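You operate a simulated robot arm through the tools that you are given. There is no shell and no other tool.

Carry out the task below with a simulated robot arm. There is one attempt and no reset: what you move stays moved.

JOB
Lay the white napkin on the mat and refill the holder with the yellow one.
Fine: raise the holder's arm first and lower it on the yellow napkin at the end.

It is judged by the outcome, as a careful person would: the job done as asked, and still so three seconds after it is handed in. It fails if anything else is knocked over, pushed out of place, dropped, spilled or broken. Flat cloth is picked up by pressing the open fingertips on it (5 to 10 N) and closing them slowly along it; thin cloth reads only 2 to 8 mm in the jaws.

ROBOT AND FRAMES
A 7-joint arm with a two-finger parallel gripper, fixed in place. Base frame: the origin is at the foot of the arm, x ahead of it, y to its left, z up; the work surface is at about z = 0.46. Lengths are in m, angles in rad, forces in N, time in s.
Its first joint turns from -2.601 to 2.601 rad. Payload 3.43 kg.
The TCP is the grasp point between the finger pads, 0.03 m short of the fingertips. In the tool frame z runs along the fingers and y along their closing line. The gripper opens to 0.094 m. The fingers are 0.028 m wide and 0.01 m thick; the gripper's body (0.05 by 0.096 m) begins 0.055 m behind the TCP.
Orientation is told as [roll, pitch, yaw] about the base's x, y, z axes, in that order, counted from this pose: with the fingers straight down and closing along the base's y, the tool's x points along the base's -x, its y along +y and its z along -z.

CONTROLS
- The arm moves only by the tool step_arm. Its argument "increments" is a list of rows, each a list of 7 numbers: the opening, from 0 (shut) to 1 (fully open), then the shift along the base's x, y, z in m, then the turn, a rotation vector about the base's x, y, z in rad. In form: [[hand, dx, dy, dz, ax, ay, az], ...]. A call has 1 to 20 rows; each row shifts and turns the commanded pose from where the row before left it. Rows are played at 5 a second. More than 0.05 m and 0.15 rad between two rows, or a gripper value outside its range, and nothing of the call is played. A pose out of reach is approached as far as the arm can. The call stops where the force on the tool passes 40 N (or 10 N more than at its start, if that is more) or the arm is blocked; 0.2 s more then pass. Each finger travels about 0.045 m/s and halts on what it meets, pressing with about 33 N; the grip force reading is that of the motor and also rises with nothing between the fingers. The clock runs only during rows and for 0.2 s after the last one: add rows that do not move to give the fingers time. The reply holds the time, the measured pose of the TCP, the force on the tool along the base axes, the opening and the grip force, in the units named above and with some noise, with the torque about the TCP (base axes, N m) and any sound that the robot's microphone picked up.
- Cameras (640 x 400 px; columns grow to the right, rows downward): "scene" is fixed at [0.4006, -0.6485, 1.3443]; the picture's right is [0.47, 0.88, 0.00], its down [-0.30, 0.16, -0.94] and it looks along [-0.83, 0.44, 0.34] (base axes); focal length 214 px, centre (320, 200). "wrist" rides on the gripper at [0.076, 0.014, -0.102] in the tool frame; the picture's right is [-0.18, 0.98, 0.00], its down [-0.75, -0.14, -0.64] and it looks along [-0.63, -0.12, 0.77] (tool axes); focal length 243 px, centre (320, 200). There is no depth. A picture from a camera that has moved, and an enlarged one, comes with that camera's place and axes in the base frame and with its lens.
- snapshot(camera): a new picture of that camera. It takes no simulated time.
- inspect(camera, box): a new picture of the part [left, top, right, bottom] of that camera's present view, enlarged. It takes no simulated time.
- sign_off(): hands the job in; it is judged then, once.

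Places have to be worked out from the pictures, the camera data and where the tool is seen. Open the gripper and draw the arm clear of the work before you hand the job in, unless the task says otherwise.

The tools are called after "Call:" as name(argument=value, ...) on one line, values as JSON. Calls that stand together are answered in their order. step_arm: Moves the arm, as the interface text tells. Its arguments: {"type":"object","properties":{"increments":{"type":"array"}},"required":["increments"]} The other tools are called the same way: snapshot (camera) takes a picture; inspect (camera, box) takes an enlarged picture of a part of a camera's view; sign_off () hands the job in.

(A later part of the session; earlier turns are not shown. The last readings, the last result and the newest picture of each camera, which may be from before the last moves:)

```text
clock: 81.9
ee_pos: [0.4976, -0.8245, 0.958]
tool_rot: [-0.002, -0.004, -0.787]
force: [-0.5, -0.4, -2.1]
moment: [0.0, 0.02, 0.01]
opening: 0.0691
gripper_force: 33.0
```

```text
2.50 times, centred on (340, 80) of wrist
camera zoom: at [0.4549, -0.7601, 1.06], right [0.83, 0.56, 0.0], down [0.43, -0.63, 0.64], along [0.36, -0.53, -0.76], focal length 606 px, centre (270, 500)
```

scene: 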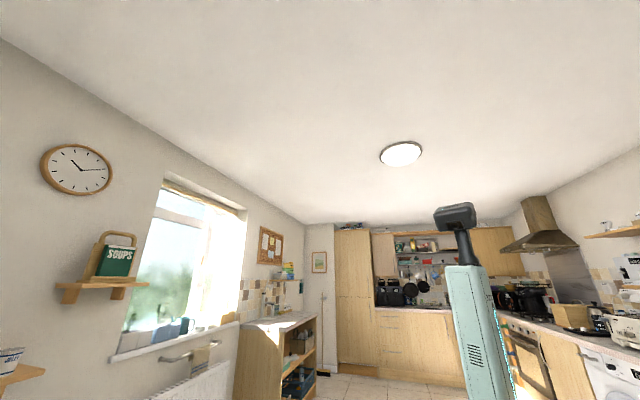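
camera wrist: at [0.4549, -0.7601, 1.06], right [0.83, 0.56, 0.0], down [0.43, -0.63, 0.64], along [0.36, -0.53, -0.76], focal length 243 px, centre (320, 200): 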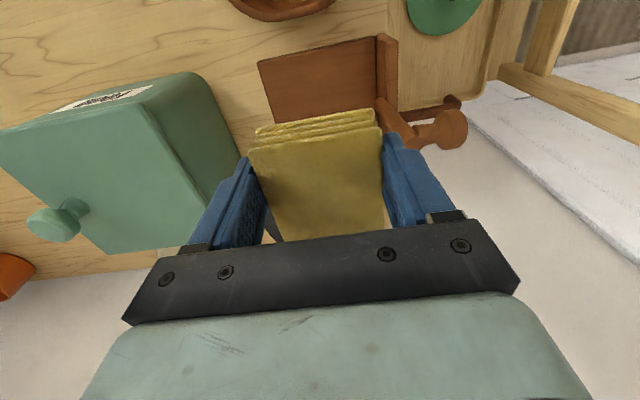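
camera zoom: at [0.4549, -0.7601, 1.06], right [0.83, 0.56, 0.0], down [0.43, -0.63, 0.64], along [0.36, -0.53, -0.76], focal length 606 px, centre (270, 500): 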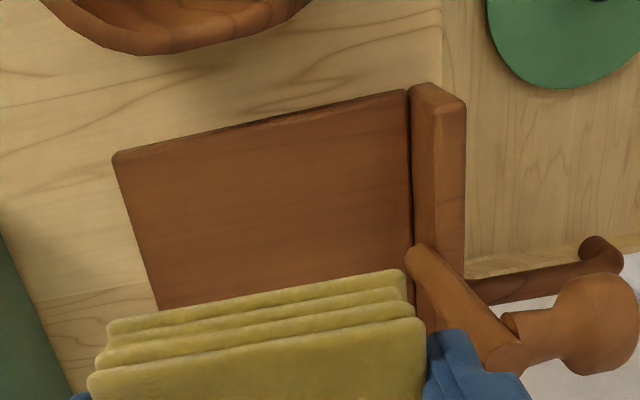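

The packet is aligned over the base (e1 -0.266 to -0.197, e2 -1.003 to -0.906), clear of the rod foot at e1≈-0.175. I'll descend to just above seating height.

Call:
step_arm(increments=[[0.6, 0, 0, -0.035, 0, 0, 0], [0.6, 0, 0, -0.035, 0, 0, 0], [0.6, 0, 0, -0.035, 0, 0, 0], [0.6, 0, 0, -0.03, 0, 0, 0], [0.6, 0, 0, -0.008, 0, 0, 0]])

Call:
snapshot(camera="wrist")

```text
clock: 83.1
ee_pos: [0.4994, -0.8232, 0.8148]
tool_rot: [-0.003, -0.004, -0.786]
force: [-0.4, -0.3, -0.5]
moment: [0.04, 0.02, 0.01]
opening: 0.0689
gripper_force: 32.7
```

```text
taken
camera wrist: at [0.4559, -0.7603, 0.9182], right [0.83, 0.56, 0.0], down [0.43, -0.63, 0.64], along [0.36, -0.53, -0.76], focal length 243 px, centre (320, 200)
```

wrist: 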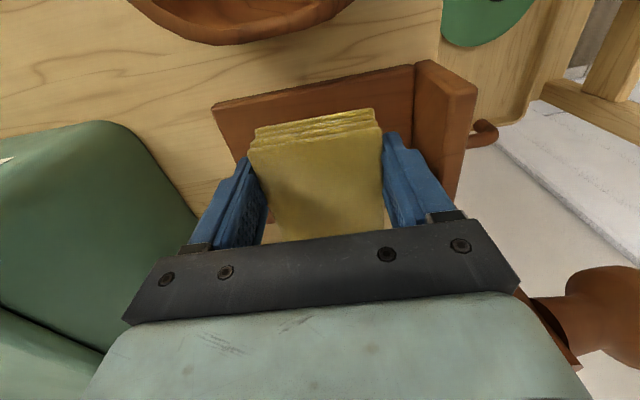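

No contact yet and everything is aligned. I'll continue in small steps until the packet seats.

Call:
step_arm(increments=[[0.6, 0, 0, -0.004, 0, 0, 0], [0.6, 0, 0, -0.004, 0, 0, 0], [0.6, 0, 0, -0.003, 0, 0, 0], [0.6, 0, 0, -0.002, 0, 0, 0]])

```text
clock: 84.1
ee_pos: [0.4993, -0.8226, 0.8046]
tool_rot: [-0.002, -0.005, -0.785]
force: [-1.0, -1.1, -1.3]
moment: [0.02, 0.02, -0.01]
opening: 0.0691
gripper_force: 32.6
```

Still free at about 0.803. I'll continue with 1.5 mm steps.

Call:
step_arm(increments=[[0.6, 0, 0, -0.0015, 0, 0, 0], [0.6, 0, 0, -0.0015, 0, 0, 0], [0.6, 0, 0, -0.001, 0, 0, 0]])

```text
clock: 84.9
ee_pos: [0.4993, -0.8227, 0.8003]
tool_rot: [-0.003, -0.004, -0.786]
force: [0.3, 0.2, -0.9]
moment: [0.03, 0.02, 0.0]
opening: 0.0692
gripper_force: 33.2
```

No contact yet at z≈0.800. I'll go on with 1 mm steps.

Call:
step_arm(increments=[[0.6, 0, 0, -0.001, 0, 0, 0], [0.6, 0, 0, -0.001, 0, 0, 0], [0.6, 0, 0, -0.001, 0, 0, 0]])

```text
clock: 85.7
ee_pos: [0.4995, -0.8232, 0.7981]
tool_rot: [-0.005, -0.004, -0.785]
force: [-0.8, 0.6, 6.2]
moment: [0.13, -0.28, 0.09]
opening: 0.069
gripper_force: 32.8
```

The packet is seated on the base at TCP z≈0.798 with 6 N. I'll open just enough to release it, keeping the inner finger clear of the rod.

Call:
step_arm(increments=[[0.6, 0, 0, 0.0006, 0, 0, 0], [0.72, 0, 0, 0, 0, 0, 0], [0.75, 0, 0, 0, 0, 0, 0], [0.77, 0, 0, 0, 0, 0, 0], [0.79, 0, 0, 0, 0, 0, 0], [0.8, 0, 0, 0, 0, 0, 0], [0.8, 0, 0, 0, 0, 0, 0]])

Call:
inspect(camera="wrist", box=[180, 60, 480, 250])

```text
clock: 87.3
ee_pos: [0.4992, -0.8241, 0.7977]
tool_rot: [-0.003, -0.003, -0.785]
force: [-0.9, -0.6, -0.2]
moment: [0.0, 0.02, 0.0]
opening: 0.0755
gripper_force: 0.0
```

```text
2.11 times, centred on (330, 155) of wrist
camera zoom: at [0.4558, -0.7599, 0.9003], right [0.83, 0.56, 0.0], down [0.43, -0.63, 0.64], along [0.36, -0.53, -0.76], focal length 511 px, centre (299, 295)
```

zoom: 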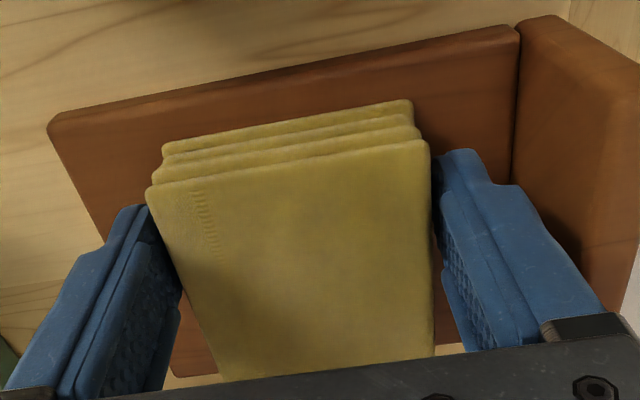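

The packet is released, with a few mm of gap on each side and no force. I'll rise straight up.

Call:
step_arm(increments=[[0.8, 0, 0, 0.01, 0, 0, 0], [0.8, 0, 0, 0.02, 0, 0, 0], [0.8, 0, 0, 0.035, 0, 0, 0], [0.8, 0, 0, 0.045, 0, 0, 0], [0.8, 0, 0, 0.045, 0, 0, 0], [0.8, 0, 0, 0.045, 0, 0, 0]])

Call:
snapshot(camera="wrist")

Call:
inspect(camera="wrist", box=[240, 0, 480, 150])

```text
clock: 88.7
ee_pos: [0.4983, -0.8232, 0.9972]
tool_rot: [-0.005, -0.001, -0.786]
force: [-0.4, -0.9, -0.4]
moment: [0.01, 0.0, 0.04]
opening: 0.075
gripper_force: 0.1
```

```text
taken
camera wrist: at [0.4543, -0.7597, 1.0998], right [0.83, 0.56, 0.0], down [0.43, -0.63, 0.64], along [0.36, -0.53, -0.76], focal length 243 px, centre (320, 200)
```

wrist: 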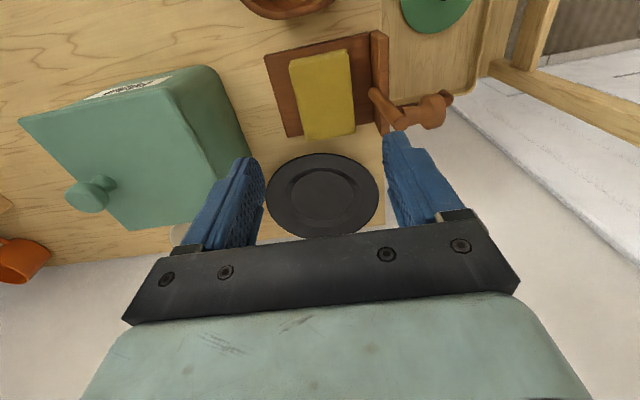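

```text
2.67 times, centred on (360, 75) of wrist
camera zoom: at [0.4543, -0.7597, 1.0998], right [0.83, 0.56, 0.0], down [0.43, -0.63, 0.64], along [0.36, -0.53, -0.76], focal length 647 px, centre (213, 533)
```

zoom: 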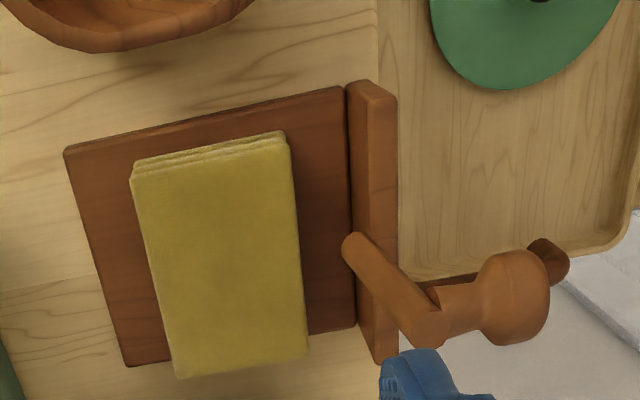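

The yellow packet sits squarely on the holder base (e2 centre -0.958 against base centre -0.957). To lower the arm under control, I'll straddle the rod and knob with the jaws wide and the hand leaned 15°. First I'll hover above and check.

Call:
step_arm(increments=[[0.98, 0.0262, 0.0117, 0.01, 0.0919, -0.0919, 0], [0.98, 0.0262, 0.0117, 0, 0.0919, -0.0919, 0], [0.98, 0, 0, -0.02, 0, 0, 0]])

Call:
snapshot(camera="wrist")

Call:
inspect(camera="wrist", box=[180, 60, 480, 250])

```text
clock: 89.5
ee_pos: [0.5512, -0.7989, 0.99]
tool_rot: [0.255, -0.003, -0.787]
force: [1.0, 0.4, -0.2]
moment: [-0.03, 0.01, -0.04]
opening: 0.0921
gripper_force: 0.1
```

```text
taken
camera wrist: at [0.4889, -0.7541, 1.0917], right [0.8, 0.54, 0.25], down [0.32, -0.74, 0.59], along [0.5, -0.39, -0.77], focal length 243 px, centre (320, 200)
```

wrist: 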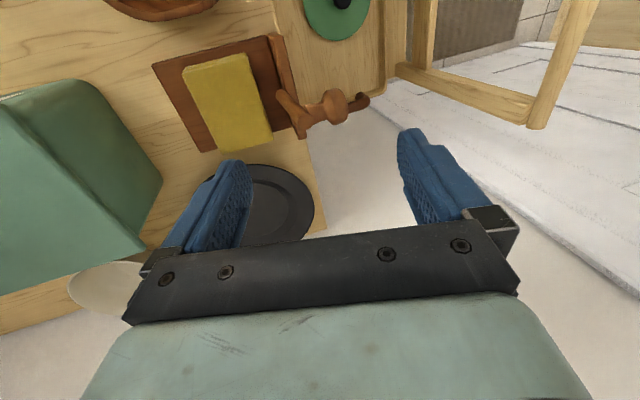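

```text
2.11 times, centred on (330, 155) of wrist
camera zoom: at [0.4889, -0.7541, 1.0917], right [0.8, 0.54, 0.25], down [0.32, -0.74, 0.59], along [0.5, -0.39, -0.77], focal length 511 px, centre (299, 295)
```

zoom: 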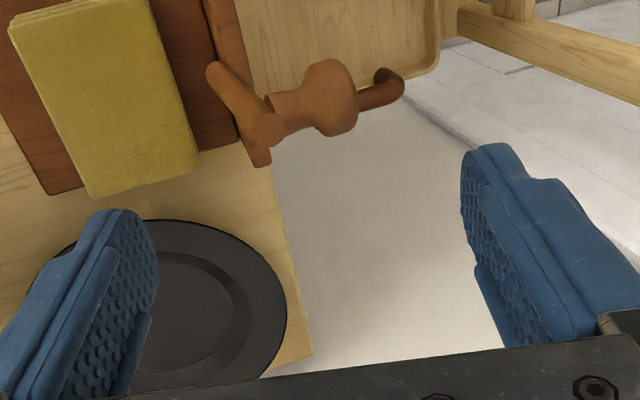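

Triangulating from this pose puts the rod end near (e1,z)=(-0.164,0.893) and the ball near (-0.131,0.879), so both fit between the open fingers with about 1 cm to spare. I'll descend part way along the leaned axis.

Call:
step_arm(increments=[[0.98, 0.0035, 0.0035, -0.026, 0, 0, 0], [0.98, 0.0035, 0.0035, -0.026, 0, 0, 0], [0.98, 0.003, 0.003, -0.022, 0, 0, 0]])

Call:
snapshot(camera="wrist")

Call:
inspect(camera="wrist", box=[180, 60, 480, 250])

```text
clock: 90.3
ee_pos: [0.5609, -0.7905, 0.9128]
tool_rot: [0.257, -0.002, -0.788]
force: [0.1, 0.3, -0.9]
moment: [-0.03, 0.02, -0.01]
opening: 0.0922
gripper_force: 0.1
```

```text
taken
camera wrist: at [0.4996, -0.7452, 1.0156], right [0.8, 0.54, 0.25], down [0.32, -0.74, 0.59], along [0.5, -0.39, -0.77], focal length 243 px, centre (320, 200)
```

wrist: 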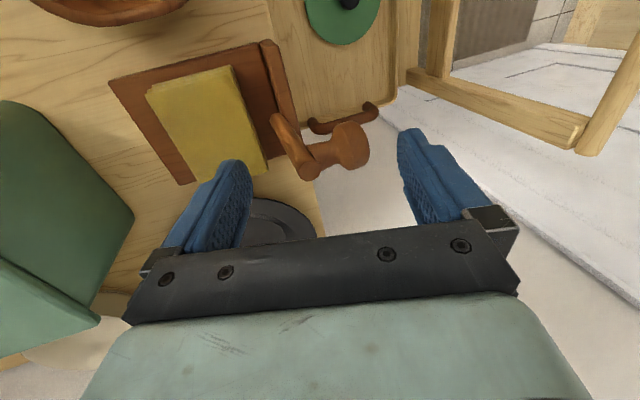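

```text
2.11 times, centred on (330, 155) of wrist
camera zoom: at [0.4996, -0.7452, 1.0156], right [0.8, 0.54, 0.25], down [0.32, -0.74, 0.59], along [0.5, -0.39, -0.77], focal length 511 px, centre (299, 295)
```

zoom: 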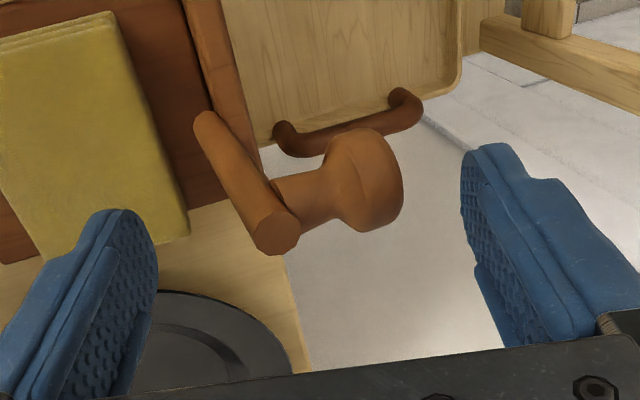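

Both the rod and knob are between the fingers. I'll finish descending to z≈0.88.

Call:
step_arm(increments=[[0.98, 0.0025, 0.0025, -0.018, 0, 0, 0], [0.98, 0.0022, 0.0022, -0.016, 0, 0, 0]])

Call:
inspect(camera="wrist", box=[180, 60, 480, 250])

```text
clock: 90.9
ee_pos: [0.5666, -0.7855, 0.8799]
tool_rot: [0.257, -0.002, -0.786]
force: [-0.5, -0.7, -0.2]
moment: [-0.01, 0.01, 0.03]
opening: 0.0922
gripper_force: 0.0
```

```text
2.11 times, centred on (330, 155) of wrist
camera zoom: at [0.5041, -0.7396, 0.9827], right [0.8, 0.54, 0.25], down [0.32, -0.74, 0.59], along [0.5, -0.39, -0.77], focal length 511 px, centre (299, 295)
```

zoom: 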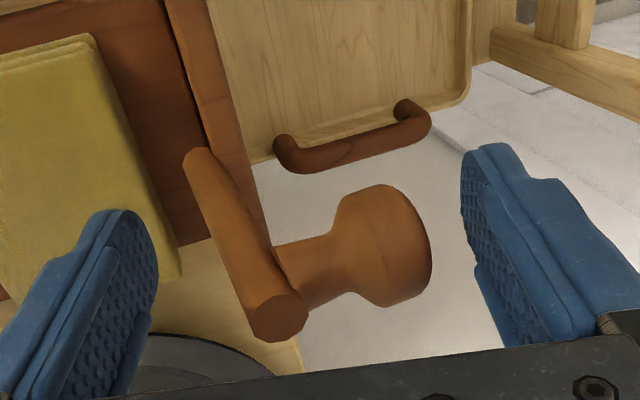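

The knob is at pad depth, 8 mm from the outer finger. I'll narrow the jaws to 7.8 cm and start pushing the knob toward -e1, gently.

Call:
step_arm(increments=[[0.9, 0, 0, 0, 0, 0, 0], [0.83, 0, 0, 0, 0, 0, 0], [0.83, -0.0028, -0.0028, 0.001, 0, 0, 0], [0.83, -0.0028, -0.0028, 0.001, 0, 0, 0], [0.83, 0, 0, 0, 0, 0, 0]])

Call:
inspect(camera="wrist", box=[180, 60, 480, 250])

```text
clock: 92.1
ee_pos: [0.5621, -0.7912, 0.8809]
tool_rot: [0.256, -0.006, -0.787]
force: [1.7, 1.8, 0.3]
moment: [0.01, 0.01, 0.02]
opening: 0.0792
gripper_force: 1.4
```

```text
2.11 times, centred on (330, 155) of wrist
camera zoom: at [0.4989, -0.7459, 0.9847], right [0.8, 0.54, 0.25], down [0.32, -0.74, 0.59], along [0.5, -0.39, -0.77], focal length 511 px, centre (299, 295)
```

zoom: 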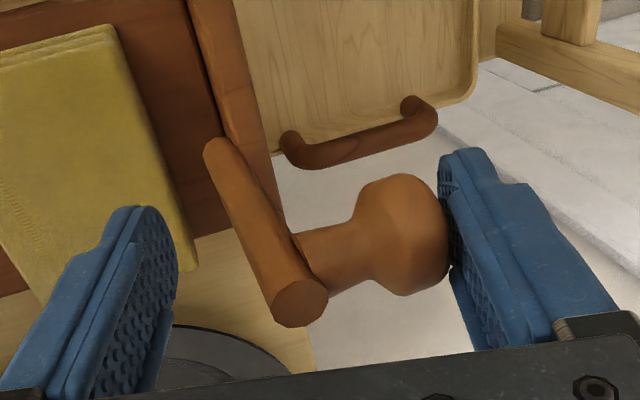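

The outer finger is in contact with the knob at about 2.5 N. I'll keep pushing gently and watch whether the arm turns or the holder slides.

Call:
step_arm(increments=[[0.83, -0.0021, -0.0021, 0.001, 0, 0, 0], [0.83, -0.0021, -0.0021, 0.001, 0, 0, 0], [0.83, 0, 0, 0, 0, 0, 0]])

Call:
inspect(camera="wrist", box=[180, 60, 480, 250])

```text
clock: 92.9
ee_pos: [0.5563, -0.7949, 0.8836]
tool_rot: [0.256, -0.001, -0.787]
force: [0.4, 0.5, 0.7]
moment: [-0.01, -0.02, -0.01]
opening: 0.0787
gripper_force: 0.3
```

```text
2.11 times, centred on (330, 155) of wrist
camera zoom: at [0.4946, -0.7507, 0.9867], right [0.8, 0.54, 0.25], down [0.32, -0.74, 0.59], along [0.5, -0.39, -0.77], focal length 511 px, centre (299, 295)
```

zoom: 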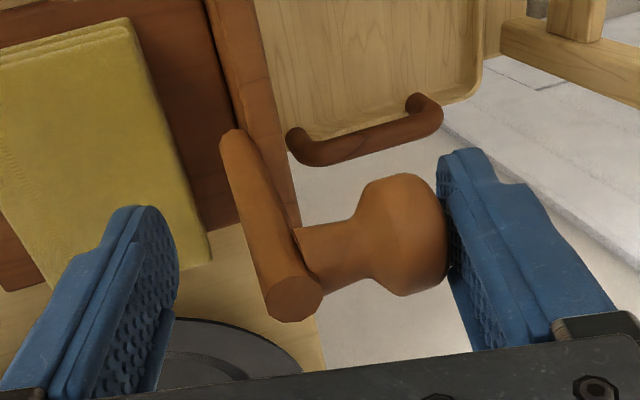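

The arm is turning back toward vertical and the force has dropped. I'll continue, narrowing the jaws slightly so the other finger is ready to catch it.

Call:
step_arm(increments=[[0.8, -0.0021, -0.0021, 0.001, 0, 0, 0], [0.77, -0.0021, -0.0021, 0.001, 0, 0, 0], [0.74, -0.0021, -0.0021, 0.001, 0, 0, 0], [0.74, 0, 0, 0, 0, 0, 0]])

Call:
inspect(camera="wrist", box=[180, 60, 480, 250])

```text
clock: 93.9
ee_pos: [0.5511, -0.8021, 0.8868]
tool_rot: [0.258, -0.001, -0.786]
force: [0.1, -0.4, -0.6]
moment: [0.0, 0.03, 0.0]
opening: 0.0695
gripper_force: 0.1
```

```text
2.11 times, centred on (330, 155) of wrist
camera zoom: at [0.488, -0.7566, 0.99], right [0.8, 0.54, 0.25], down [0.32, -0.74, 0.59], along [0.5, -0.39, -0.77], focal length 511 px, centre (299, 295)
```

zoom: 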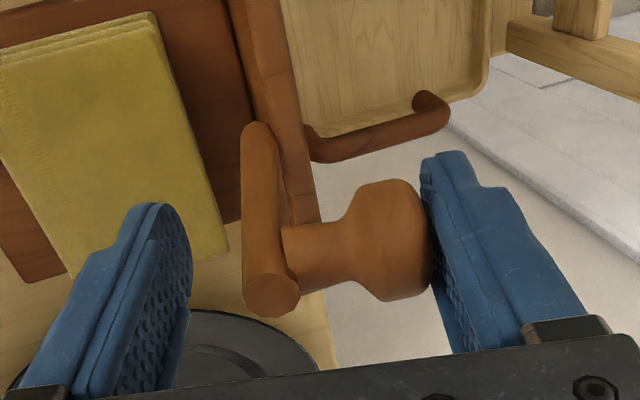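

The arm is near vertical, with the other finger now close to the rod. I'll continue past the top.

Call:
step_arm(increments=[[0.72, -0.0021, -0.0021, 0.001, 0, 0, 0], [0.7, -0.0021, -0.0021, 0.001, 0, 0, 0], [0.7, -0.0021, -0.0021, 0.001, 0, 0, 0], [0.7, 0, 0, 0, 0, 0, 0]])

Call:
inspect(camera="wrist", box=[180, 60, 480, 250])

```text
clock: 94.9
ee_pos: [0.544, -0.8075, 0.8905]
tool_rot: [0.256, -0.003, -0.788]
force: [0.1, 0.3, 0.2]
moment: [-0.04, 0.01, -0.01]
opening: 0.0658
gripper_force: 0.1
```

```text
2.11 times, centred on (330, 155) of wrist
camera zoom: at [0.4817, -0.763, 0.9926], right [0.8, 0.54, 0.25], down [0.32, -0.74, 0.59], along [0.5, -0.39, -0.77], focal length 511 px, centre (299, 295)
```

zoom: 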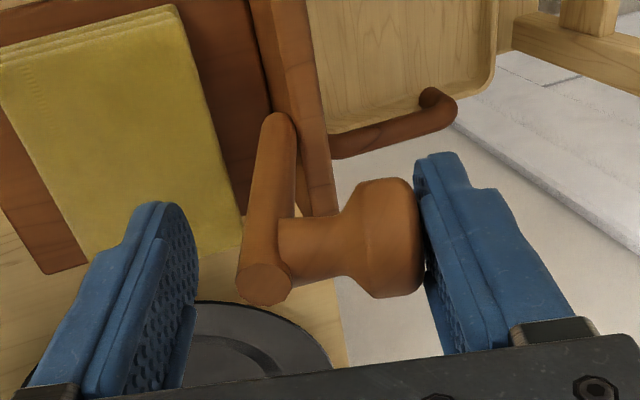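

Still controlled, with the knob against the outer finger and the rod about 1 cm from the catching finger. I'll continue.

Call:
step_arm(increments=[[0.7, -0.0025, -0.0025, 0.0008, 0, 0, 0], [0.7, -0.0025, -0.0025, 0.0005, 0, 0, 0], [0.7, -0.0025, -0.0025, 0.0003, 0, 0, 0], [0.7, 0, 0, 0, 0, 0, 0]])

Call:
inspect(camera="wrist", box=[180, 60, 480, 250])

```text
clock: 95.9
ee_pos: [0.5372, -0.8144, 0.8906]
tool_rot: [0.258, -0.002, -0.788]
force: [0.3, -0.5, -0.3]
moment: [0.01, -0.01, 0.04]
opening: 0.0657
gripper_force: 0.2
```

```text
2.11 times, centred on (330, 155) of wrist
camera zoom: at [0.4742, -0.7698, 0.994], right [0.8, 0.54, 0.25], down [0.32, -0.74, 0.59], along [0.5, -0.39, -0.77], focal length 511 px, centre (299, 295)
```

zoom: 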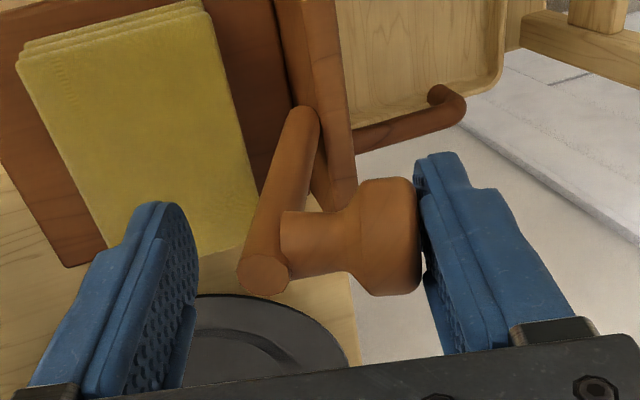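

The arm holds its angle (about 60–65°) under light hinge friction and isn't dropping. I'll keep guiding it down along the arc with the outer finger, the other finger underneath as a catch.

Call:
step_arm(increments=[[0.7, -0.0041, -0.0041, -0.0007, 0, 0, 0], [0.7, -0.0041, -0.0041, -0.001, 0, 0, 0], [0.7, -0.0041, -0.0041, -0.0013, 0, 0, 0], [0.7, 0, 0, 0, 0, 0, 0]])

Call:
inspect(camera="wrist", box=[180, 60, 480, 250])

```text
clock: 96.9
ee_pos: [0.5234, -0.8275, 0.8885]
tool_rot: [0.255, 0.0, -0.787]
force: [1.5, 0.6, -0.1]
moment: [0.03, -0.01, -0.03]
opening: 0.0661
gripper_force: 0.0
```

```text
2.11 times, centred on (330, 155) of wrist
camera zoom: at [0.4613, -0.7829, 0.991], right [0.8, 0.54, 0.25], down [0.32, -0.74, 0.59], along [0.5, -0.39, -0.77], focal length 511 px, centre (299, 295)
```

zoom: 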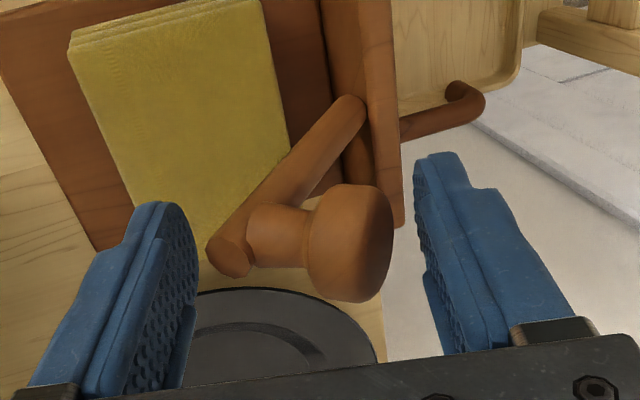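

The arm moved ahead of the pushing finger and is now between the two, at about 45°. I'll hold still briefly to see whether it settles on the catching finger.

Call:
step_arm(increments=[[0.7, 0, 0, 0, 0, 0, 0], [0.7, 0, 0, 0, 0, 0, 0], [0.7, 0, 0, 0, 0, 0, 0]])

Call:
inspect(camera="wrist", box=[180, 60, 480, 250])

```text
clock: 97.7
ee_pos: [0.5239, -0.8288, 0.8879]
tool_rot: [0.256, -0.002, -0.788]
force: [0.6, -0.4, 0.4]
moment: [0.04, 0.02, -0.03]
opening: 0.0659
gripper_force: 0.1
```

```text
2.11 times, centred on (330, 155) of wrist
camera zoom: at [0.4615, -0.7828, 0.9911], right [0.8, 0.54, 0.25], down [0.32, -0.74, 0.59], along [0.5, -0.39, -0.77], focal length 511 px, centre (299, 295)
```

zoom: 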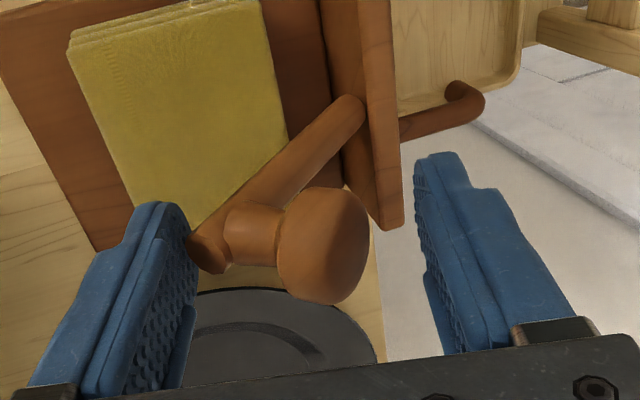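

The arm eased down in a slow, damped way and now rests on the catching finger at about 40°. I'll lower it further on that finger while opening the other one out of the way.

Call:
step_arm(increments=[[0.775, -0.0004, -0.0004, -0.0038, 0, 0, 0], [0.85, -0.0004, -0.0004, -0.0038, 0, 0, 0], [0.925, -0.0004, -0.0004, -0.0038, 0, 0, 0], [1.0, -0.0004, -0.0004, -0.0038, 0, 0, 0], [1.0, 0, 0, 0, 0, 0, 0]])

Call:
inspect(camera="wrist", box=[180, 60, 480, 250])

```text
clock: 98.9
ee_pos: [0.5209, -0.8293, 0.8745]
tool_rot: [0.256, -0.003, -0.786]
force: [-1.7, -2.1, 0.8]
moment: [-0.06, 0.04, -0.01]
opening: 0.0939
gripper_force: 0.1
```

```text
2.11 times, centred on (330, 155) of wrist
camera zoom: at [0.4594, -0.7843, 0.9764], right [0.8, 0.54, 0.25], down [0.32, -0.74, 0.59], along [0.5, -0.39, -0.77], focal length 511 px, centre (299, 295)
```

zoom: 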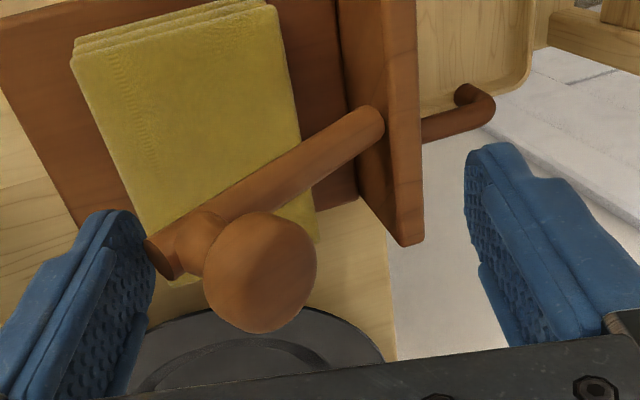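

The rod end rests on the finger at about 30° with roughly 2.7 N. I'll lower it further along the arc.

Call:
step_arm(increments=[[1.0, -0.0018, -0.0018, -0.0062, 0, 0, 0], [1.0, -0.0022, -0.0022, -0.0065, 0, 0, 0], [1.0, -0.0022, -0.0022, -0.0065, 0, 0, 0], [1.0, 0, 0, 0, 0, 0, 0]])

Call:
inspect(camera="wrist", box=[180, 60, 480, 250])

```text
clock: 99.9
ee_pos: [0.5151, -0.8351, 0.8544]
tool_rot: [0.257, -0.001, -0.787]
force: [-0.7, -0.8, -1.3]
moment: [0.04, 0.01, 0.03]
opening: 0.0941
gripper_force: 0.1
```

```text
2.11 times, centred on (330, 155) of wrist
camera zoom: at [0.453, -0.7899, 0.9569], right [0.8, 0.54, 0.25], down [0.32, -0.74, 0.59], along [0.5, -0.39, -0.77], focal length 511 px, centre (299, 295)
```

zoom: 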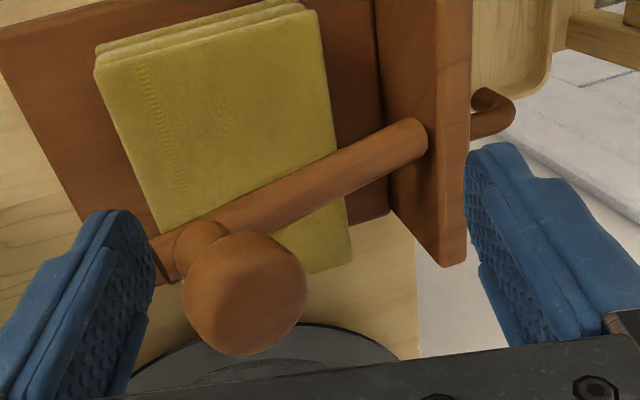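

It is nearly down, at about 15°. I'll lower the last bit.

Call:
step_arm(increments=[[1.0, -0.001, -0.001, -0.0045, 0, 0, 0], [1.0, -0.0012, -0.0012, -0.0045, 0, 0, 0], [1.0, -0.0012, -0.0012, -0.004, 0, 0, 0], [1.0, 0, 0, 0, 0, 0, 0]])

Call:
inspect(camera="wrist", box=[180, 60, 480, 250])

```text
clock: 100.9
ee_pos: [0.5124, -0.8382, 0.8401]
tool_rot: [0.256, -0.004, -0.787]
force: [-0.3, -0.6, -0.1]
moment: [0.01, -0.02, 0.01]
opening: 0.0943
gripper_force: 0.1
```

```text
2.11 times, centred on (330, 155) of wrist
camera zoom: at [0.4501, -0.7935, 0.9442], right [0.8, 0.54, 0.25], down [0.32, -0.74, 0.59], along [0.5, -0.39, -0.77], focal length 511 px, centre (299, 295)
```

zoom: 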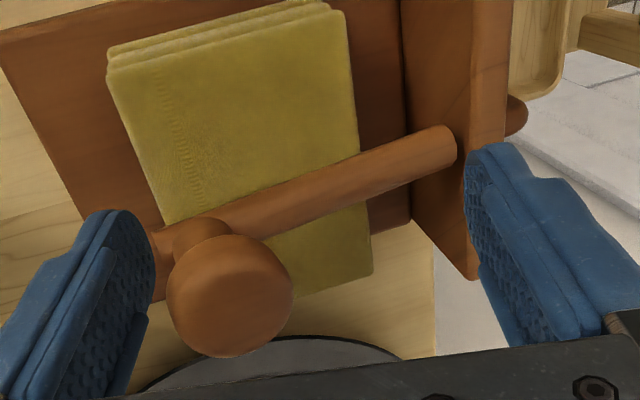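

The arm is almost horizontal over the napkin. I'll slide the finger away along -e1 and wait for the arm to settle.

Call:
step_arm(increments=[[1.0, -0.0028, -0.0028, 0, 0, 0, 0], [1.0, -0.0035, -0.0035, 0, 0, 0, 0], [1.0, -0.0028, -0.0028, 0, 0, 0, 0], [1.0, 0, 0, 0, 0, 0, 0], [1.0, 0, 0, 0, 0, 0, 0], [1.0, 0, 0, 0, 0, 0, 0]])

Call:
inspect(camera="wrist", box=[180, 60, 480, 250])

```text
clock: 102.3
ee_pos: [0.5034, -0.8472, 0.8411]
tool_rot: [0.257, -0.003, -0.787]
force: [0.5, -0.1, -0.4]
moment: [0.0, 0.03, -0.05]
opening: 0.0942
gripper_force: 0.0
```

```text
2.11 times, centred on (330, 155) of wrist
camera zoom: at [0.4417, -0.8024, 0.9444], right [0.8, 0.54, 0.25], down [0.32, -0.74, 0.59], along [0.5, -0.39, -0.77], focal length 511 px, centre (299, 295)
```

zoom: 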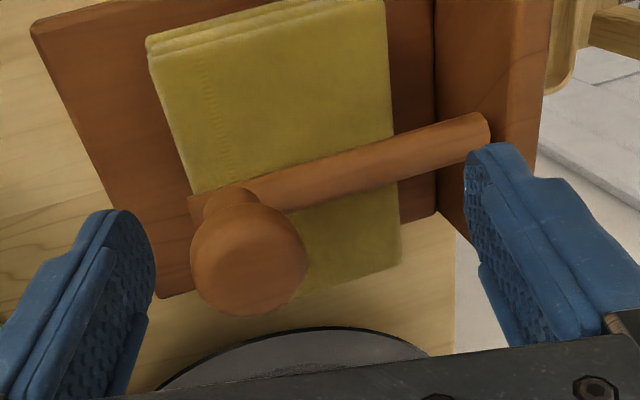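

The arm now rests on the yellow napkin and the fingers are clear of it. I'll withdraw upward along the tool axis.

Call:
step_arm(increments=[[1.0, -0.0018, -0.0018, 0.01, 0, 0, 0], [1.0, -0.0018, -0.0018, 0.015, 0, 0, 0], [1.0, -0.002, -0.002, 0.025, 0, 0, 0], [1.0, 0, 0, 0.04, 0, 0, 0], [1.0, 0, 0, 0.04, 0, 0, 0], [1.0, 0, 0, 0.03, -0.09, 0.09, 0], [1.0, 0, 0, 0.02, -0.09, 0.09, 0]])

Call:
snapshot(camera="wrist")

Call:
inspect(camera="wrist", box=[200, 0, 440, 150])

```text
clock: 103.9
ee_pos: [0.4994, -0.8537, 1.0196]
tool_rot: [0.0, -0.001, -0.79]
force: [0.3, 0.1, 0.1]
moment: [0.01, 0.02, -0.02]
opening: 0.0939
gripper_force: 0.1
```

```text
taken
camera wrist: at [0.4552, -0.7894, 1.1241], right [0.83, 0.56, 0.0], down [0.43, -0.63, 0.64], along [0.36, -0.53, -0.77], focal length 243 px, centre (320, 200)
```

wrist: 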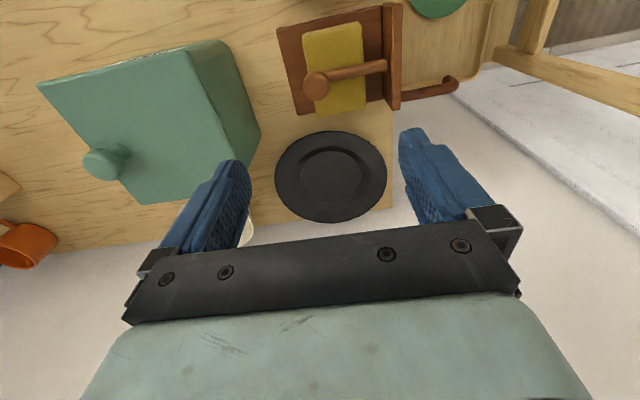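

```text
2.67 times, centred on (320, 75) of wrist
camera zoom: at [0.4552, -0.7894, 1.1241], right [0.83, 0.56, 0.0], down [0.43, -0.63, 0.64], along [0.36, -0.53, -0.77], focal length 647 px, centre (320, 533)
```

zoom: 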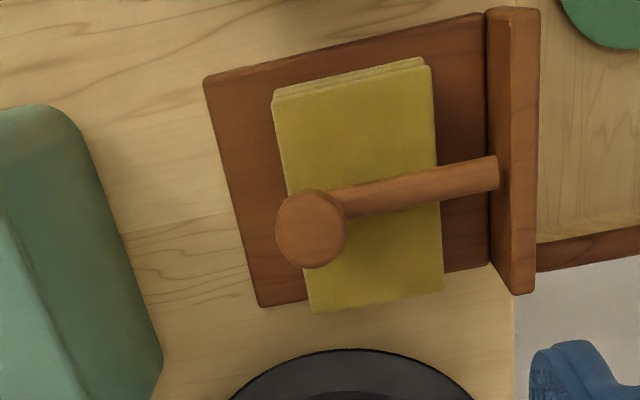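

The arm lies on the yellow napkin and everything looks right. Comparing same-angle views, the holder's near edge is at e1≈-0.2945 against -0.304 at the start, so it slid about 9 mm toward the table edge. I'll close the fingers, go behind its back wall and nudge it gently home.

Call:
step_arm(increments=[[0.8, 0.029, 0.029, 0, 0, 0, 0], [0.6, 0.03, 0.03, 0, 0, 0, 0], [0.4, 0.03, 0.03, 0, 0, 0, 0], [0.2, 0, 0, 0, 0, 0, 0], [0.0, 0, 0, 0, 0, 0, 0], [0.0, 0, 0, -0.04, 0, 0, 0], [0.0, 0, 0, -0.04, 0, 0, 0], [0.0, 0, 0, -0.03, 0, 0, 0]])

Call:
snapshot(camera="wrist")

```text
clock: 105.7
ee_pos: [0.5858, -0.7639, 0.9114]
tool_rot: [0.001, -0.005, -0.785]
force: [0.3, -0.5, 0.5]
moment: [0.0, 0.01, 0.01]
opening: 0.0001
gripper_force: 32.3
```

```text
taken
camera wrist: at [0.5422, -0.7005, 1.0136], right [0.83, 0.56, 0.0], down [0.43, -0.63, 0.64], along [0.36, -0.53, -0.76], focal length 243 px, centre (320, 200)
```

wrist: 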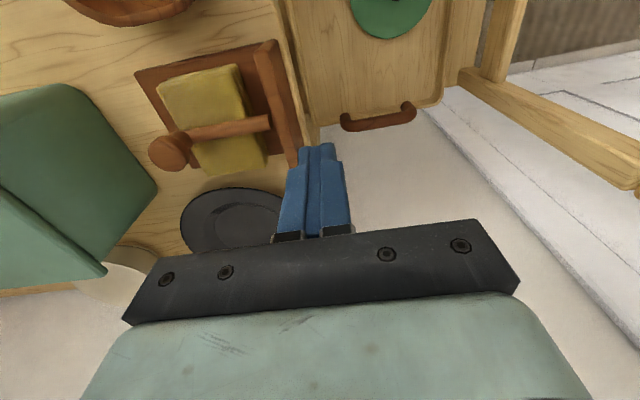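

The closed fingers are 1.7 cm behind the wall's outer face and clear of everything. I'll descend so the tips are level with the lower part of the wall, above the tabletop.

Call:
step_arm(increments=[[0.0, 0, 0, -0.037, 0, 0, 0], [0.0, 0, 0, -0.037, 0, 0, 0], [0.0, 0, 0, -0.036, 0, 0, 0], [0.0, 0, 0, 0, 0, 0, 0]])

Call:
snapshot(camera="wrist")

```text
clock: 106.7
ee_pos: [0.5882, -0.763, 0.8015]
tool_rot: [0.004, -0.004, -0.785]
force: [-0.1, 1.1, 0.6]
moment: [0.0, -0.01, -0.02]
opening: 0.0001
gripper_force: 32.9
```

```text
taken
camera wrist: at [0.5443, -0.6996, 0.9035], right [0.83, 0.56, 0.0], down [0.43, -0.63, 0.64], along [0.36, -0.53, -0.76], focal length 243 px, centre (320, 200)
```

wrist: 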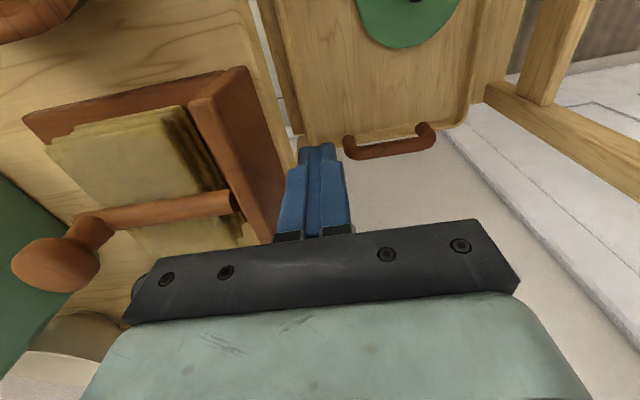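

The fingers are level with the wall and about 2 cm behind it. I'll approach in small steps until I feel it.

Call:
step_arm(increments=[[0.0, -0.0035, -0.0035, 0, 0, 0, 0], [0.0, -0.0035, -0.0035, 0, 0, 0, 0], [0.0, -0.0014, -0.0014, 0, 0, 0, 0], [0.0, -0.0014, -0.0014, 0, 0, 0, 0]])

Call:
inspect(camera="wrist", box=[200, 60, 440, 250])

```text
clock: 107.7
ee_pos: [0.5773, -0.7737, 0.8009]
tool_rot: [0.003, -0.004, -0.787]
force: [0.1, -0.1, -0.6]
moment: [0.0, 0.01, 0.0]
opening: 0.0001
gripper_force: 32.3
```

```text
2.11 times, centred on (320, 155) of wrist
camera zoom: at [0.5336, -0.7101, 0.9036], right [0.83, 0.56, 0.0], down [0.43, -0.63, 0.64], along [0.36, -0.53, -0.77], focal length 511 px, centre (320, 295)
```

zoom: 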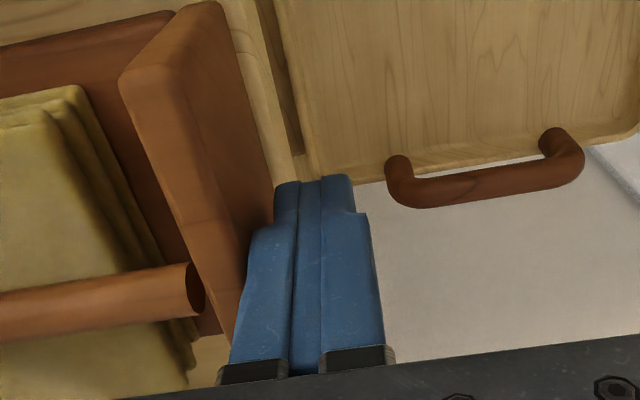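

The fingers are very close to the wall and there is no contact yet. I'll continue in 1.5 mm steps.

Call:
step_arm(increments=[[0.0, -0.0011, -0.0011, 0, 0, 0, 0], [0.0, -0.0011, -0.0011, 0, 0, 0, 0]])

```text
clock: 108.3
ee_pos: [0.576, -0.776, 0.7997]
tool_rot: [0.001, -0.003, -0.785]
force: [2.3, 2.7, 0.9]
moment: [-0.01, 0.05, 0.0]
opening: 0.0003
gripper_force: 33.1
```

Contact at about 3.5 N. I'll push slowly 8 mm along -e1 and monitor.

Call:
step_arm(increments=[[0.0, -0.001, -0.001, 0, 0, 0, 0], [0.0, -0.001, -0.001, 0, 0, 0, 0], [0.0, -0.001, -0.001, 0, 0, 0, 0]])

Call:
inspect(camera="wrist", box=[0, 0, 440, 250])

```text
clock: 109.1
ee_pos: [0.5713, -0.7804, 0.8008]
tool_rot: [0.002, -0.004, -0.786]
force: [2.3, 2.2, 1.2]
moment: [-0.04, 0.02, -0.03]
opening: 0.0
gripper_force: 32.7
```

```text
1.45 times, centred on (220, 125) of wrist
camera zoom: at [0.5283, -0.7159, 0.9039], right [0.83, 0.56, 0.0], down [0.43, -0.63, 0.64], along [0.36, -0.53, -0.77], focal length 353 px, centre (466, 309)
```

zoom: 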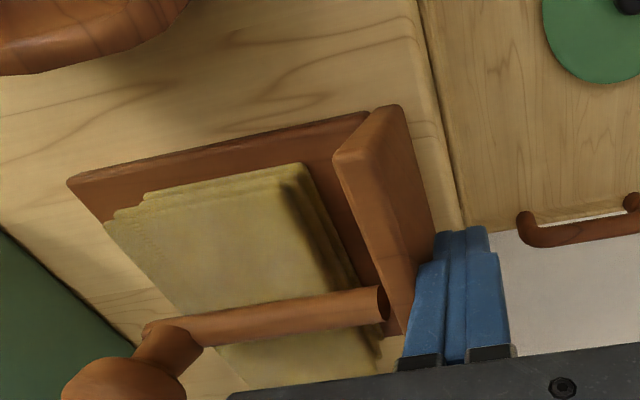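

It is sliding smoothly at about 3 N with the napkin and arm riding along. I'll push another 4 mm.

Call:
step_arm(increments=[[0.0, -0.001, -0.001, 0, 0, 0, 0], [0.0, -0.001, -0.001, 0, 0, 0, 0], [0.0, -0.0008, -0.0008, 0, 0, 0, 0], [0.0, 0, 0, 0, 0, 0, 0]])

```text
clock: 110.1
ee_pos: [0.5695, -0.7831, 0.8013]
tool_rot: [0.002, -0.003, -0.785]
force: [1.8, 2.0, 0.3]
moment: [-0.02, 0.02, 0.03]
opening: 0.0002
gripper_force: 33.4
```

Now I'll back away from the wall and rise, then check the holder from above.

Call:
step_arm(increments=[[0.0, 0.004, 0.004, 0, 0, 0, 0], [0.0, 0.006, 0.006, 0, 0, 0, 0], [0.0, 0.006, 0.006, 0.02, 0, 0, 0], [0.0, 0, 0, 0.045, 0, 0, 0], [0.0, 0, 0, 0.045, 0, 0, 0], [0.2, 0, 0, 0.045, 0, 0, 0], [0.4, 0, 0, 0.045, 0, 0, 0], [0.6, -0.03, -0.03, 0.018, 0, 0, 0], [0.8, -0.03, -0.03, 0, 0, 0, 0], [1.0, -0.026, -0.026, 0, 0, 0, 0]])

Call:
snapshot(camera="wrist")

Call:
inspect(camera="wrist", box=[200, 0, 440, 150])

```text
clock: 112.3
ee_pos: [0.5004, -0.8532, 1.0208]
tool_rot: [0.003, -0.003, -0.786]
force: [-0.6, 0.1, 0.0]
moment: [0.0, 0.01, -0.03]
opening: 0.0939
gripper_force: 0.2
```

```text
taken
camera wrist: at [0.4563, -0.7894, 1.1231], right [0.83, 0.56, 0.0], down [0.43, -0.63, 0.64], along [0.36, -0.53, -0.77], focal length 243 px, centre (320, 200)
```

wrist: 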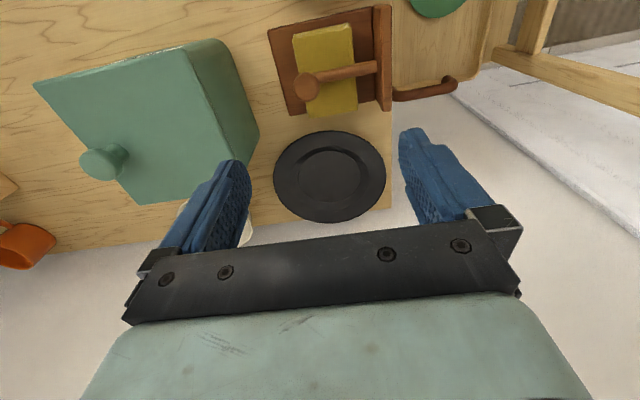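

```text
2.67 times, centred on (320, 75) of wrist
camera zoom: at [0.4563, -0.7894, 1.1231], right [0.83, 0.56, 0.0], down [0.43, -0.63, 0.64], along [0.36, -0.53, -0.77], focal length 647 px, centre (320, 533)
```

zoom: 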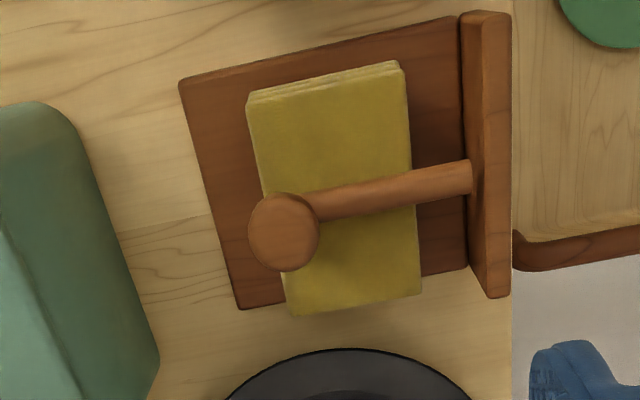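

The holder's near edge is back to within about 3 mm of its original place, with the yellow napkin under the arm. I'll draw the open gripper up and back, and take a last wide look at everything.

Call:
step_arm(increments=[[1.0, -0.03, 0.02, 0.03, 0, 0, 0], [1.0, -0.03, 0.02, 0.03, 0, 0, 0], [1.0, -0.03, 0.02, 0.03, 0, 0, -0.1], [1.0, -0.03, 0.02, 0.02, 0, 0, -0.1], [1.0, -0.03, 0.02, 0, 0, 0, -0.1], [1.0, -0.03, 0.02, 0, 0, 0, -0.1], [1.0, -0.03, 0.02, 0, 0, 0, -0.1], [1.0, -0.03, 0.02, 0, 0, 0, -0.1], [1.0, -0.03, 0.02, 0, 0, 0, -0.1]])

Call:
snapshot(camera="wrist")

```text
clock: 114.3
ee_pos: [0.2353, -0.6788, 1.1304]
tool_rot: [0.0, -0.011, -1.456]
force: [-1.0, -0.4, 0.4]
moment: [0.01, -0.03, -0.02]
opening: 0.0941
gripper_force: 0.1
stopped in row 9: the force on the tool passed its limit at 52 N (the readings are from after the stop); the commanded pose is now the measured one
```

```text
taken
camera wrist: at [0.2409, -0.6007, 1.232], right [1.0, -0.07, 0.0], down [-0.06, -0.76, 0.65], along [-0.04, -0.65, -0.76], focal length 243 px, centre (320, 200)
```

wrist: 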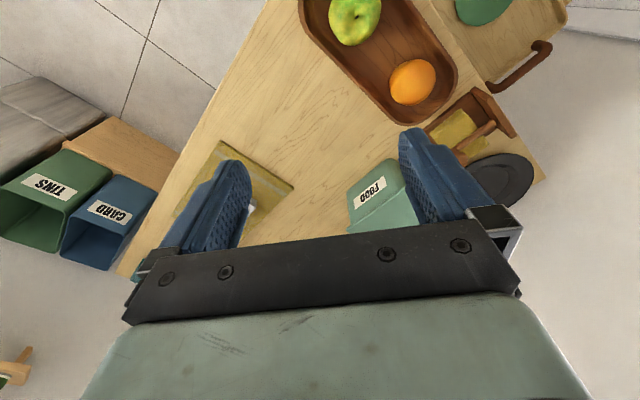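

The call stopped on a brief 52 N force spike in the last row, although the readings are now near zero and nothing is near the gripper. I'll check both views before moving again.

Call:
snapshot(camera="scene")

Call:
inspect(camera="wrist", box=[100, 0, 560, 250])

```text
taken
```

scene: 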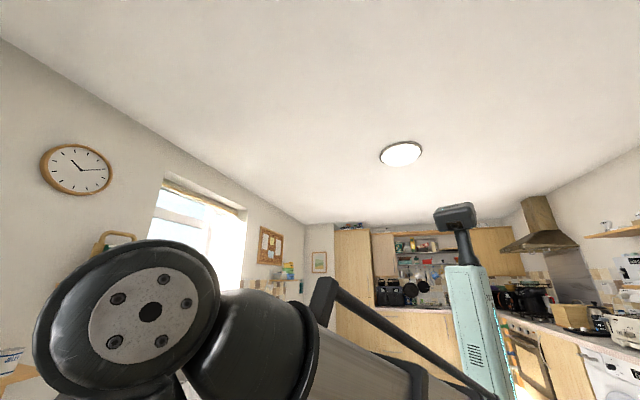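

```text
1.39 times, centred on (330, 125) of wrist
camera zoom: at [0.2409, -0.6007, 1.232], right [1.0, -0.07, 0.0], down [-0.06, -0.76, 0.65], along [-0.04, -0.65, -0.76], focal length 338 px, centre (306, 304)
```

zoom: 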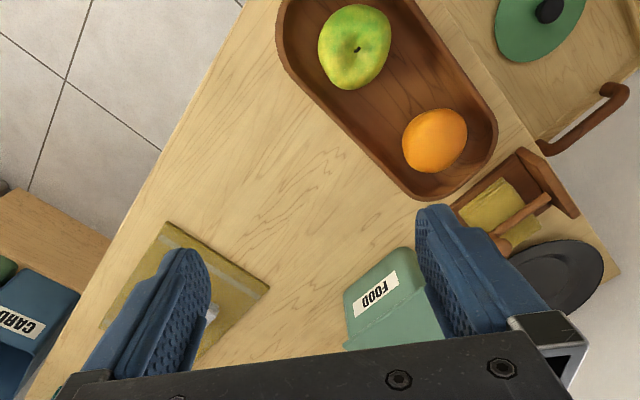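

Nothing on the table has moved and the fixed camera's view is unchanged. The spike was probably the arm's own limit or link on the way back. I'll turn the wrist back slightly, the way it came, to see the mat past the finger.

Call:
step_arm(increments=[[1.0, 0.01, -0.005, 0, 0, 0, 0.12], [1.0, 0.01, -0.005, 0, 0, 0, 0.12], [1.0, 0, 0, 0, 0, 0, 0.12]])

Call:
snapshot(camera="wrist")

Call:
snapshot(camera="scene")

```text
clock: 115.1
ee_pos: [0.254, -0.6894, 1.129]
tool_rot: [0.0, -0.013, -1.1]
force: [18.5, -10.0, -22.7]
moment: [-0.53, 2.11, -1.47]
opening: 0.094
gripper_force: 0.1
```

```text
taken
camera wrist: at [0.2321, -0.6137, 1.2318], right [0.96, 0.28, 0.0], down [0.21, -0.73, 0.65], along [0.19, -0.62, -0.76], focal length 243 px, centre (320, 200)
```

wrist: 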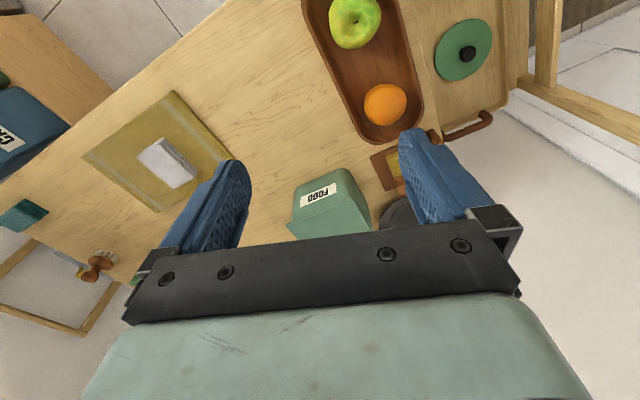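

```text
taken
```

scene: 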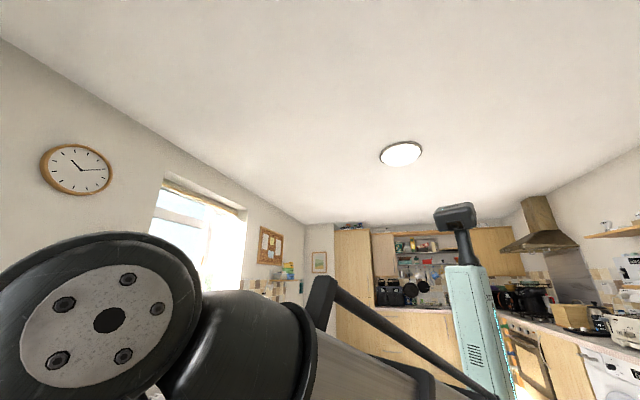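

The white napkin lies fine on the mat. But the tool now reads about 31 N pushing outward and down, likely the hand against the arm's own folded forearm. I'll move in the direction it is being pushed, back outward, to relieve it.

Call:
step_arm(increments=[[1.0, 0.015, -0.01, -0.006, 0, 0, 0], [1.0, 0.02, -0.013, -0.006, 0, 0, 0], [1.0, 0.02, -0.013, 0, 0, 0, 0]])

Call:
snapshot(camera="scene")

```text
clock: 115.9
ee_pos: [0.3091, -0.7259, 1.119]
tool_rot: [0.0, -0.011, -1.099]
force: [0.0, 1.0, -0.4]
moment: [-0.02, 0.01, 0.02]
opening: 0.0939
gripper_force: 0.0
```

```text
taken
```

scene: 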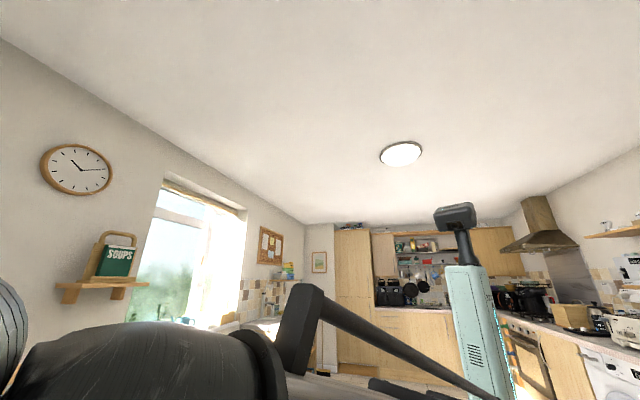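

The force is back to zero. I'll take one last look at the table from here before handing in.

Call:
step_arm(increments=[[1.0, 0.01, -0.005, 0, 0, 0, 0], [1.0, 0, 0, 0, 0, 0, 0], [1.0, 0, 0, 0, 0, 0, 0]])

Call:
snapshot(camera="wrist")

Call:
inspect(camera="wrist", box=[60, 0, 460, 240])

```text
clock: 116.7
ee_pos: [0.3183, -0.7309, 1.1182]
tool_rot: [0.0, -0.01, -1.098]
force: [-0.8, -0.6, -0.1]
moment: [0.0, 0.01, 0.01]
opening: 0.094
gripper_force: 0.1
```

```text
taken
camera wrist: at [0.2967, -0.6552, 1.2201], right [0.96, 0.28, 0.0], down [0.21, -0.73, 0.65], along [0.19, -0.62, -0.76], focal length 243 px, centre (320, 200)
```

wrist: 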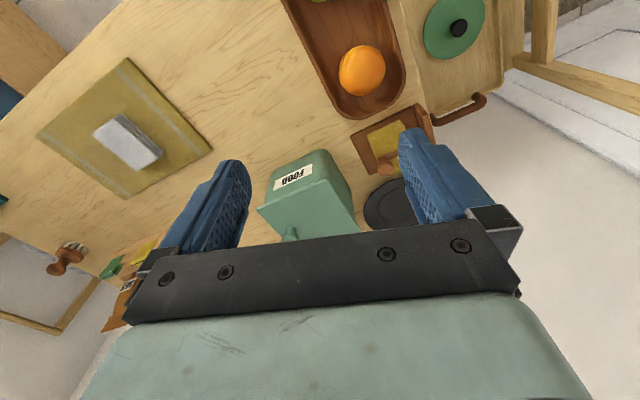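

```text
1.60 times, centred on (260, 120) of wrist
camera zoom: at [0.2967, -0.6552, 1.2201], right [0.96, 0.28, 0.0], down [0.21, -0.73, 0.65], along [0.19, -0.62, -0.76], focal length 388 px, centre (416, 328)
```

zoom: 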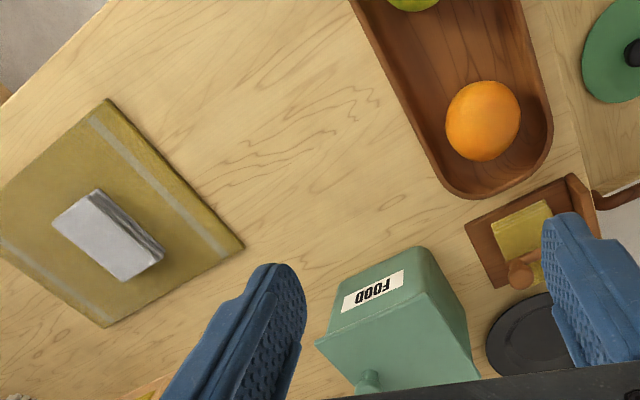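

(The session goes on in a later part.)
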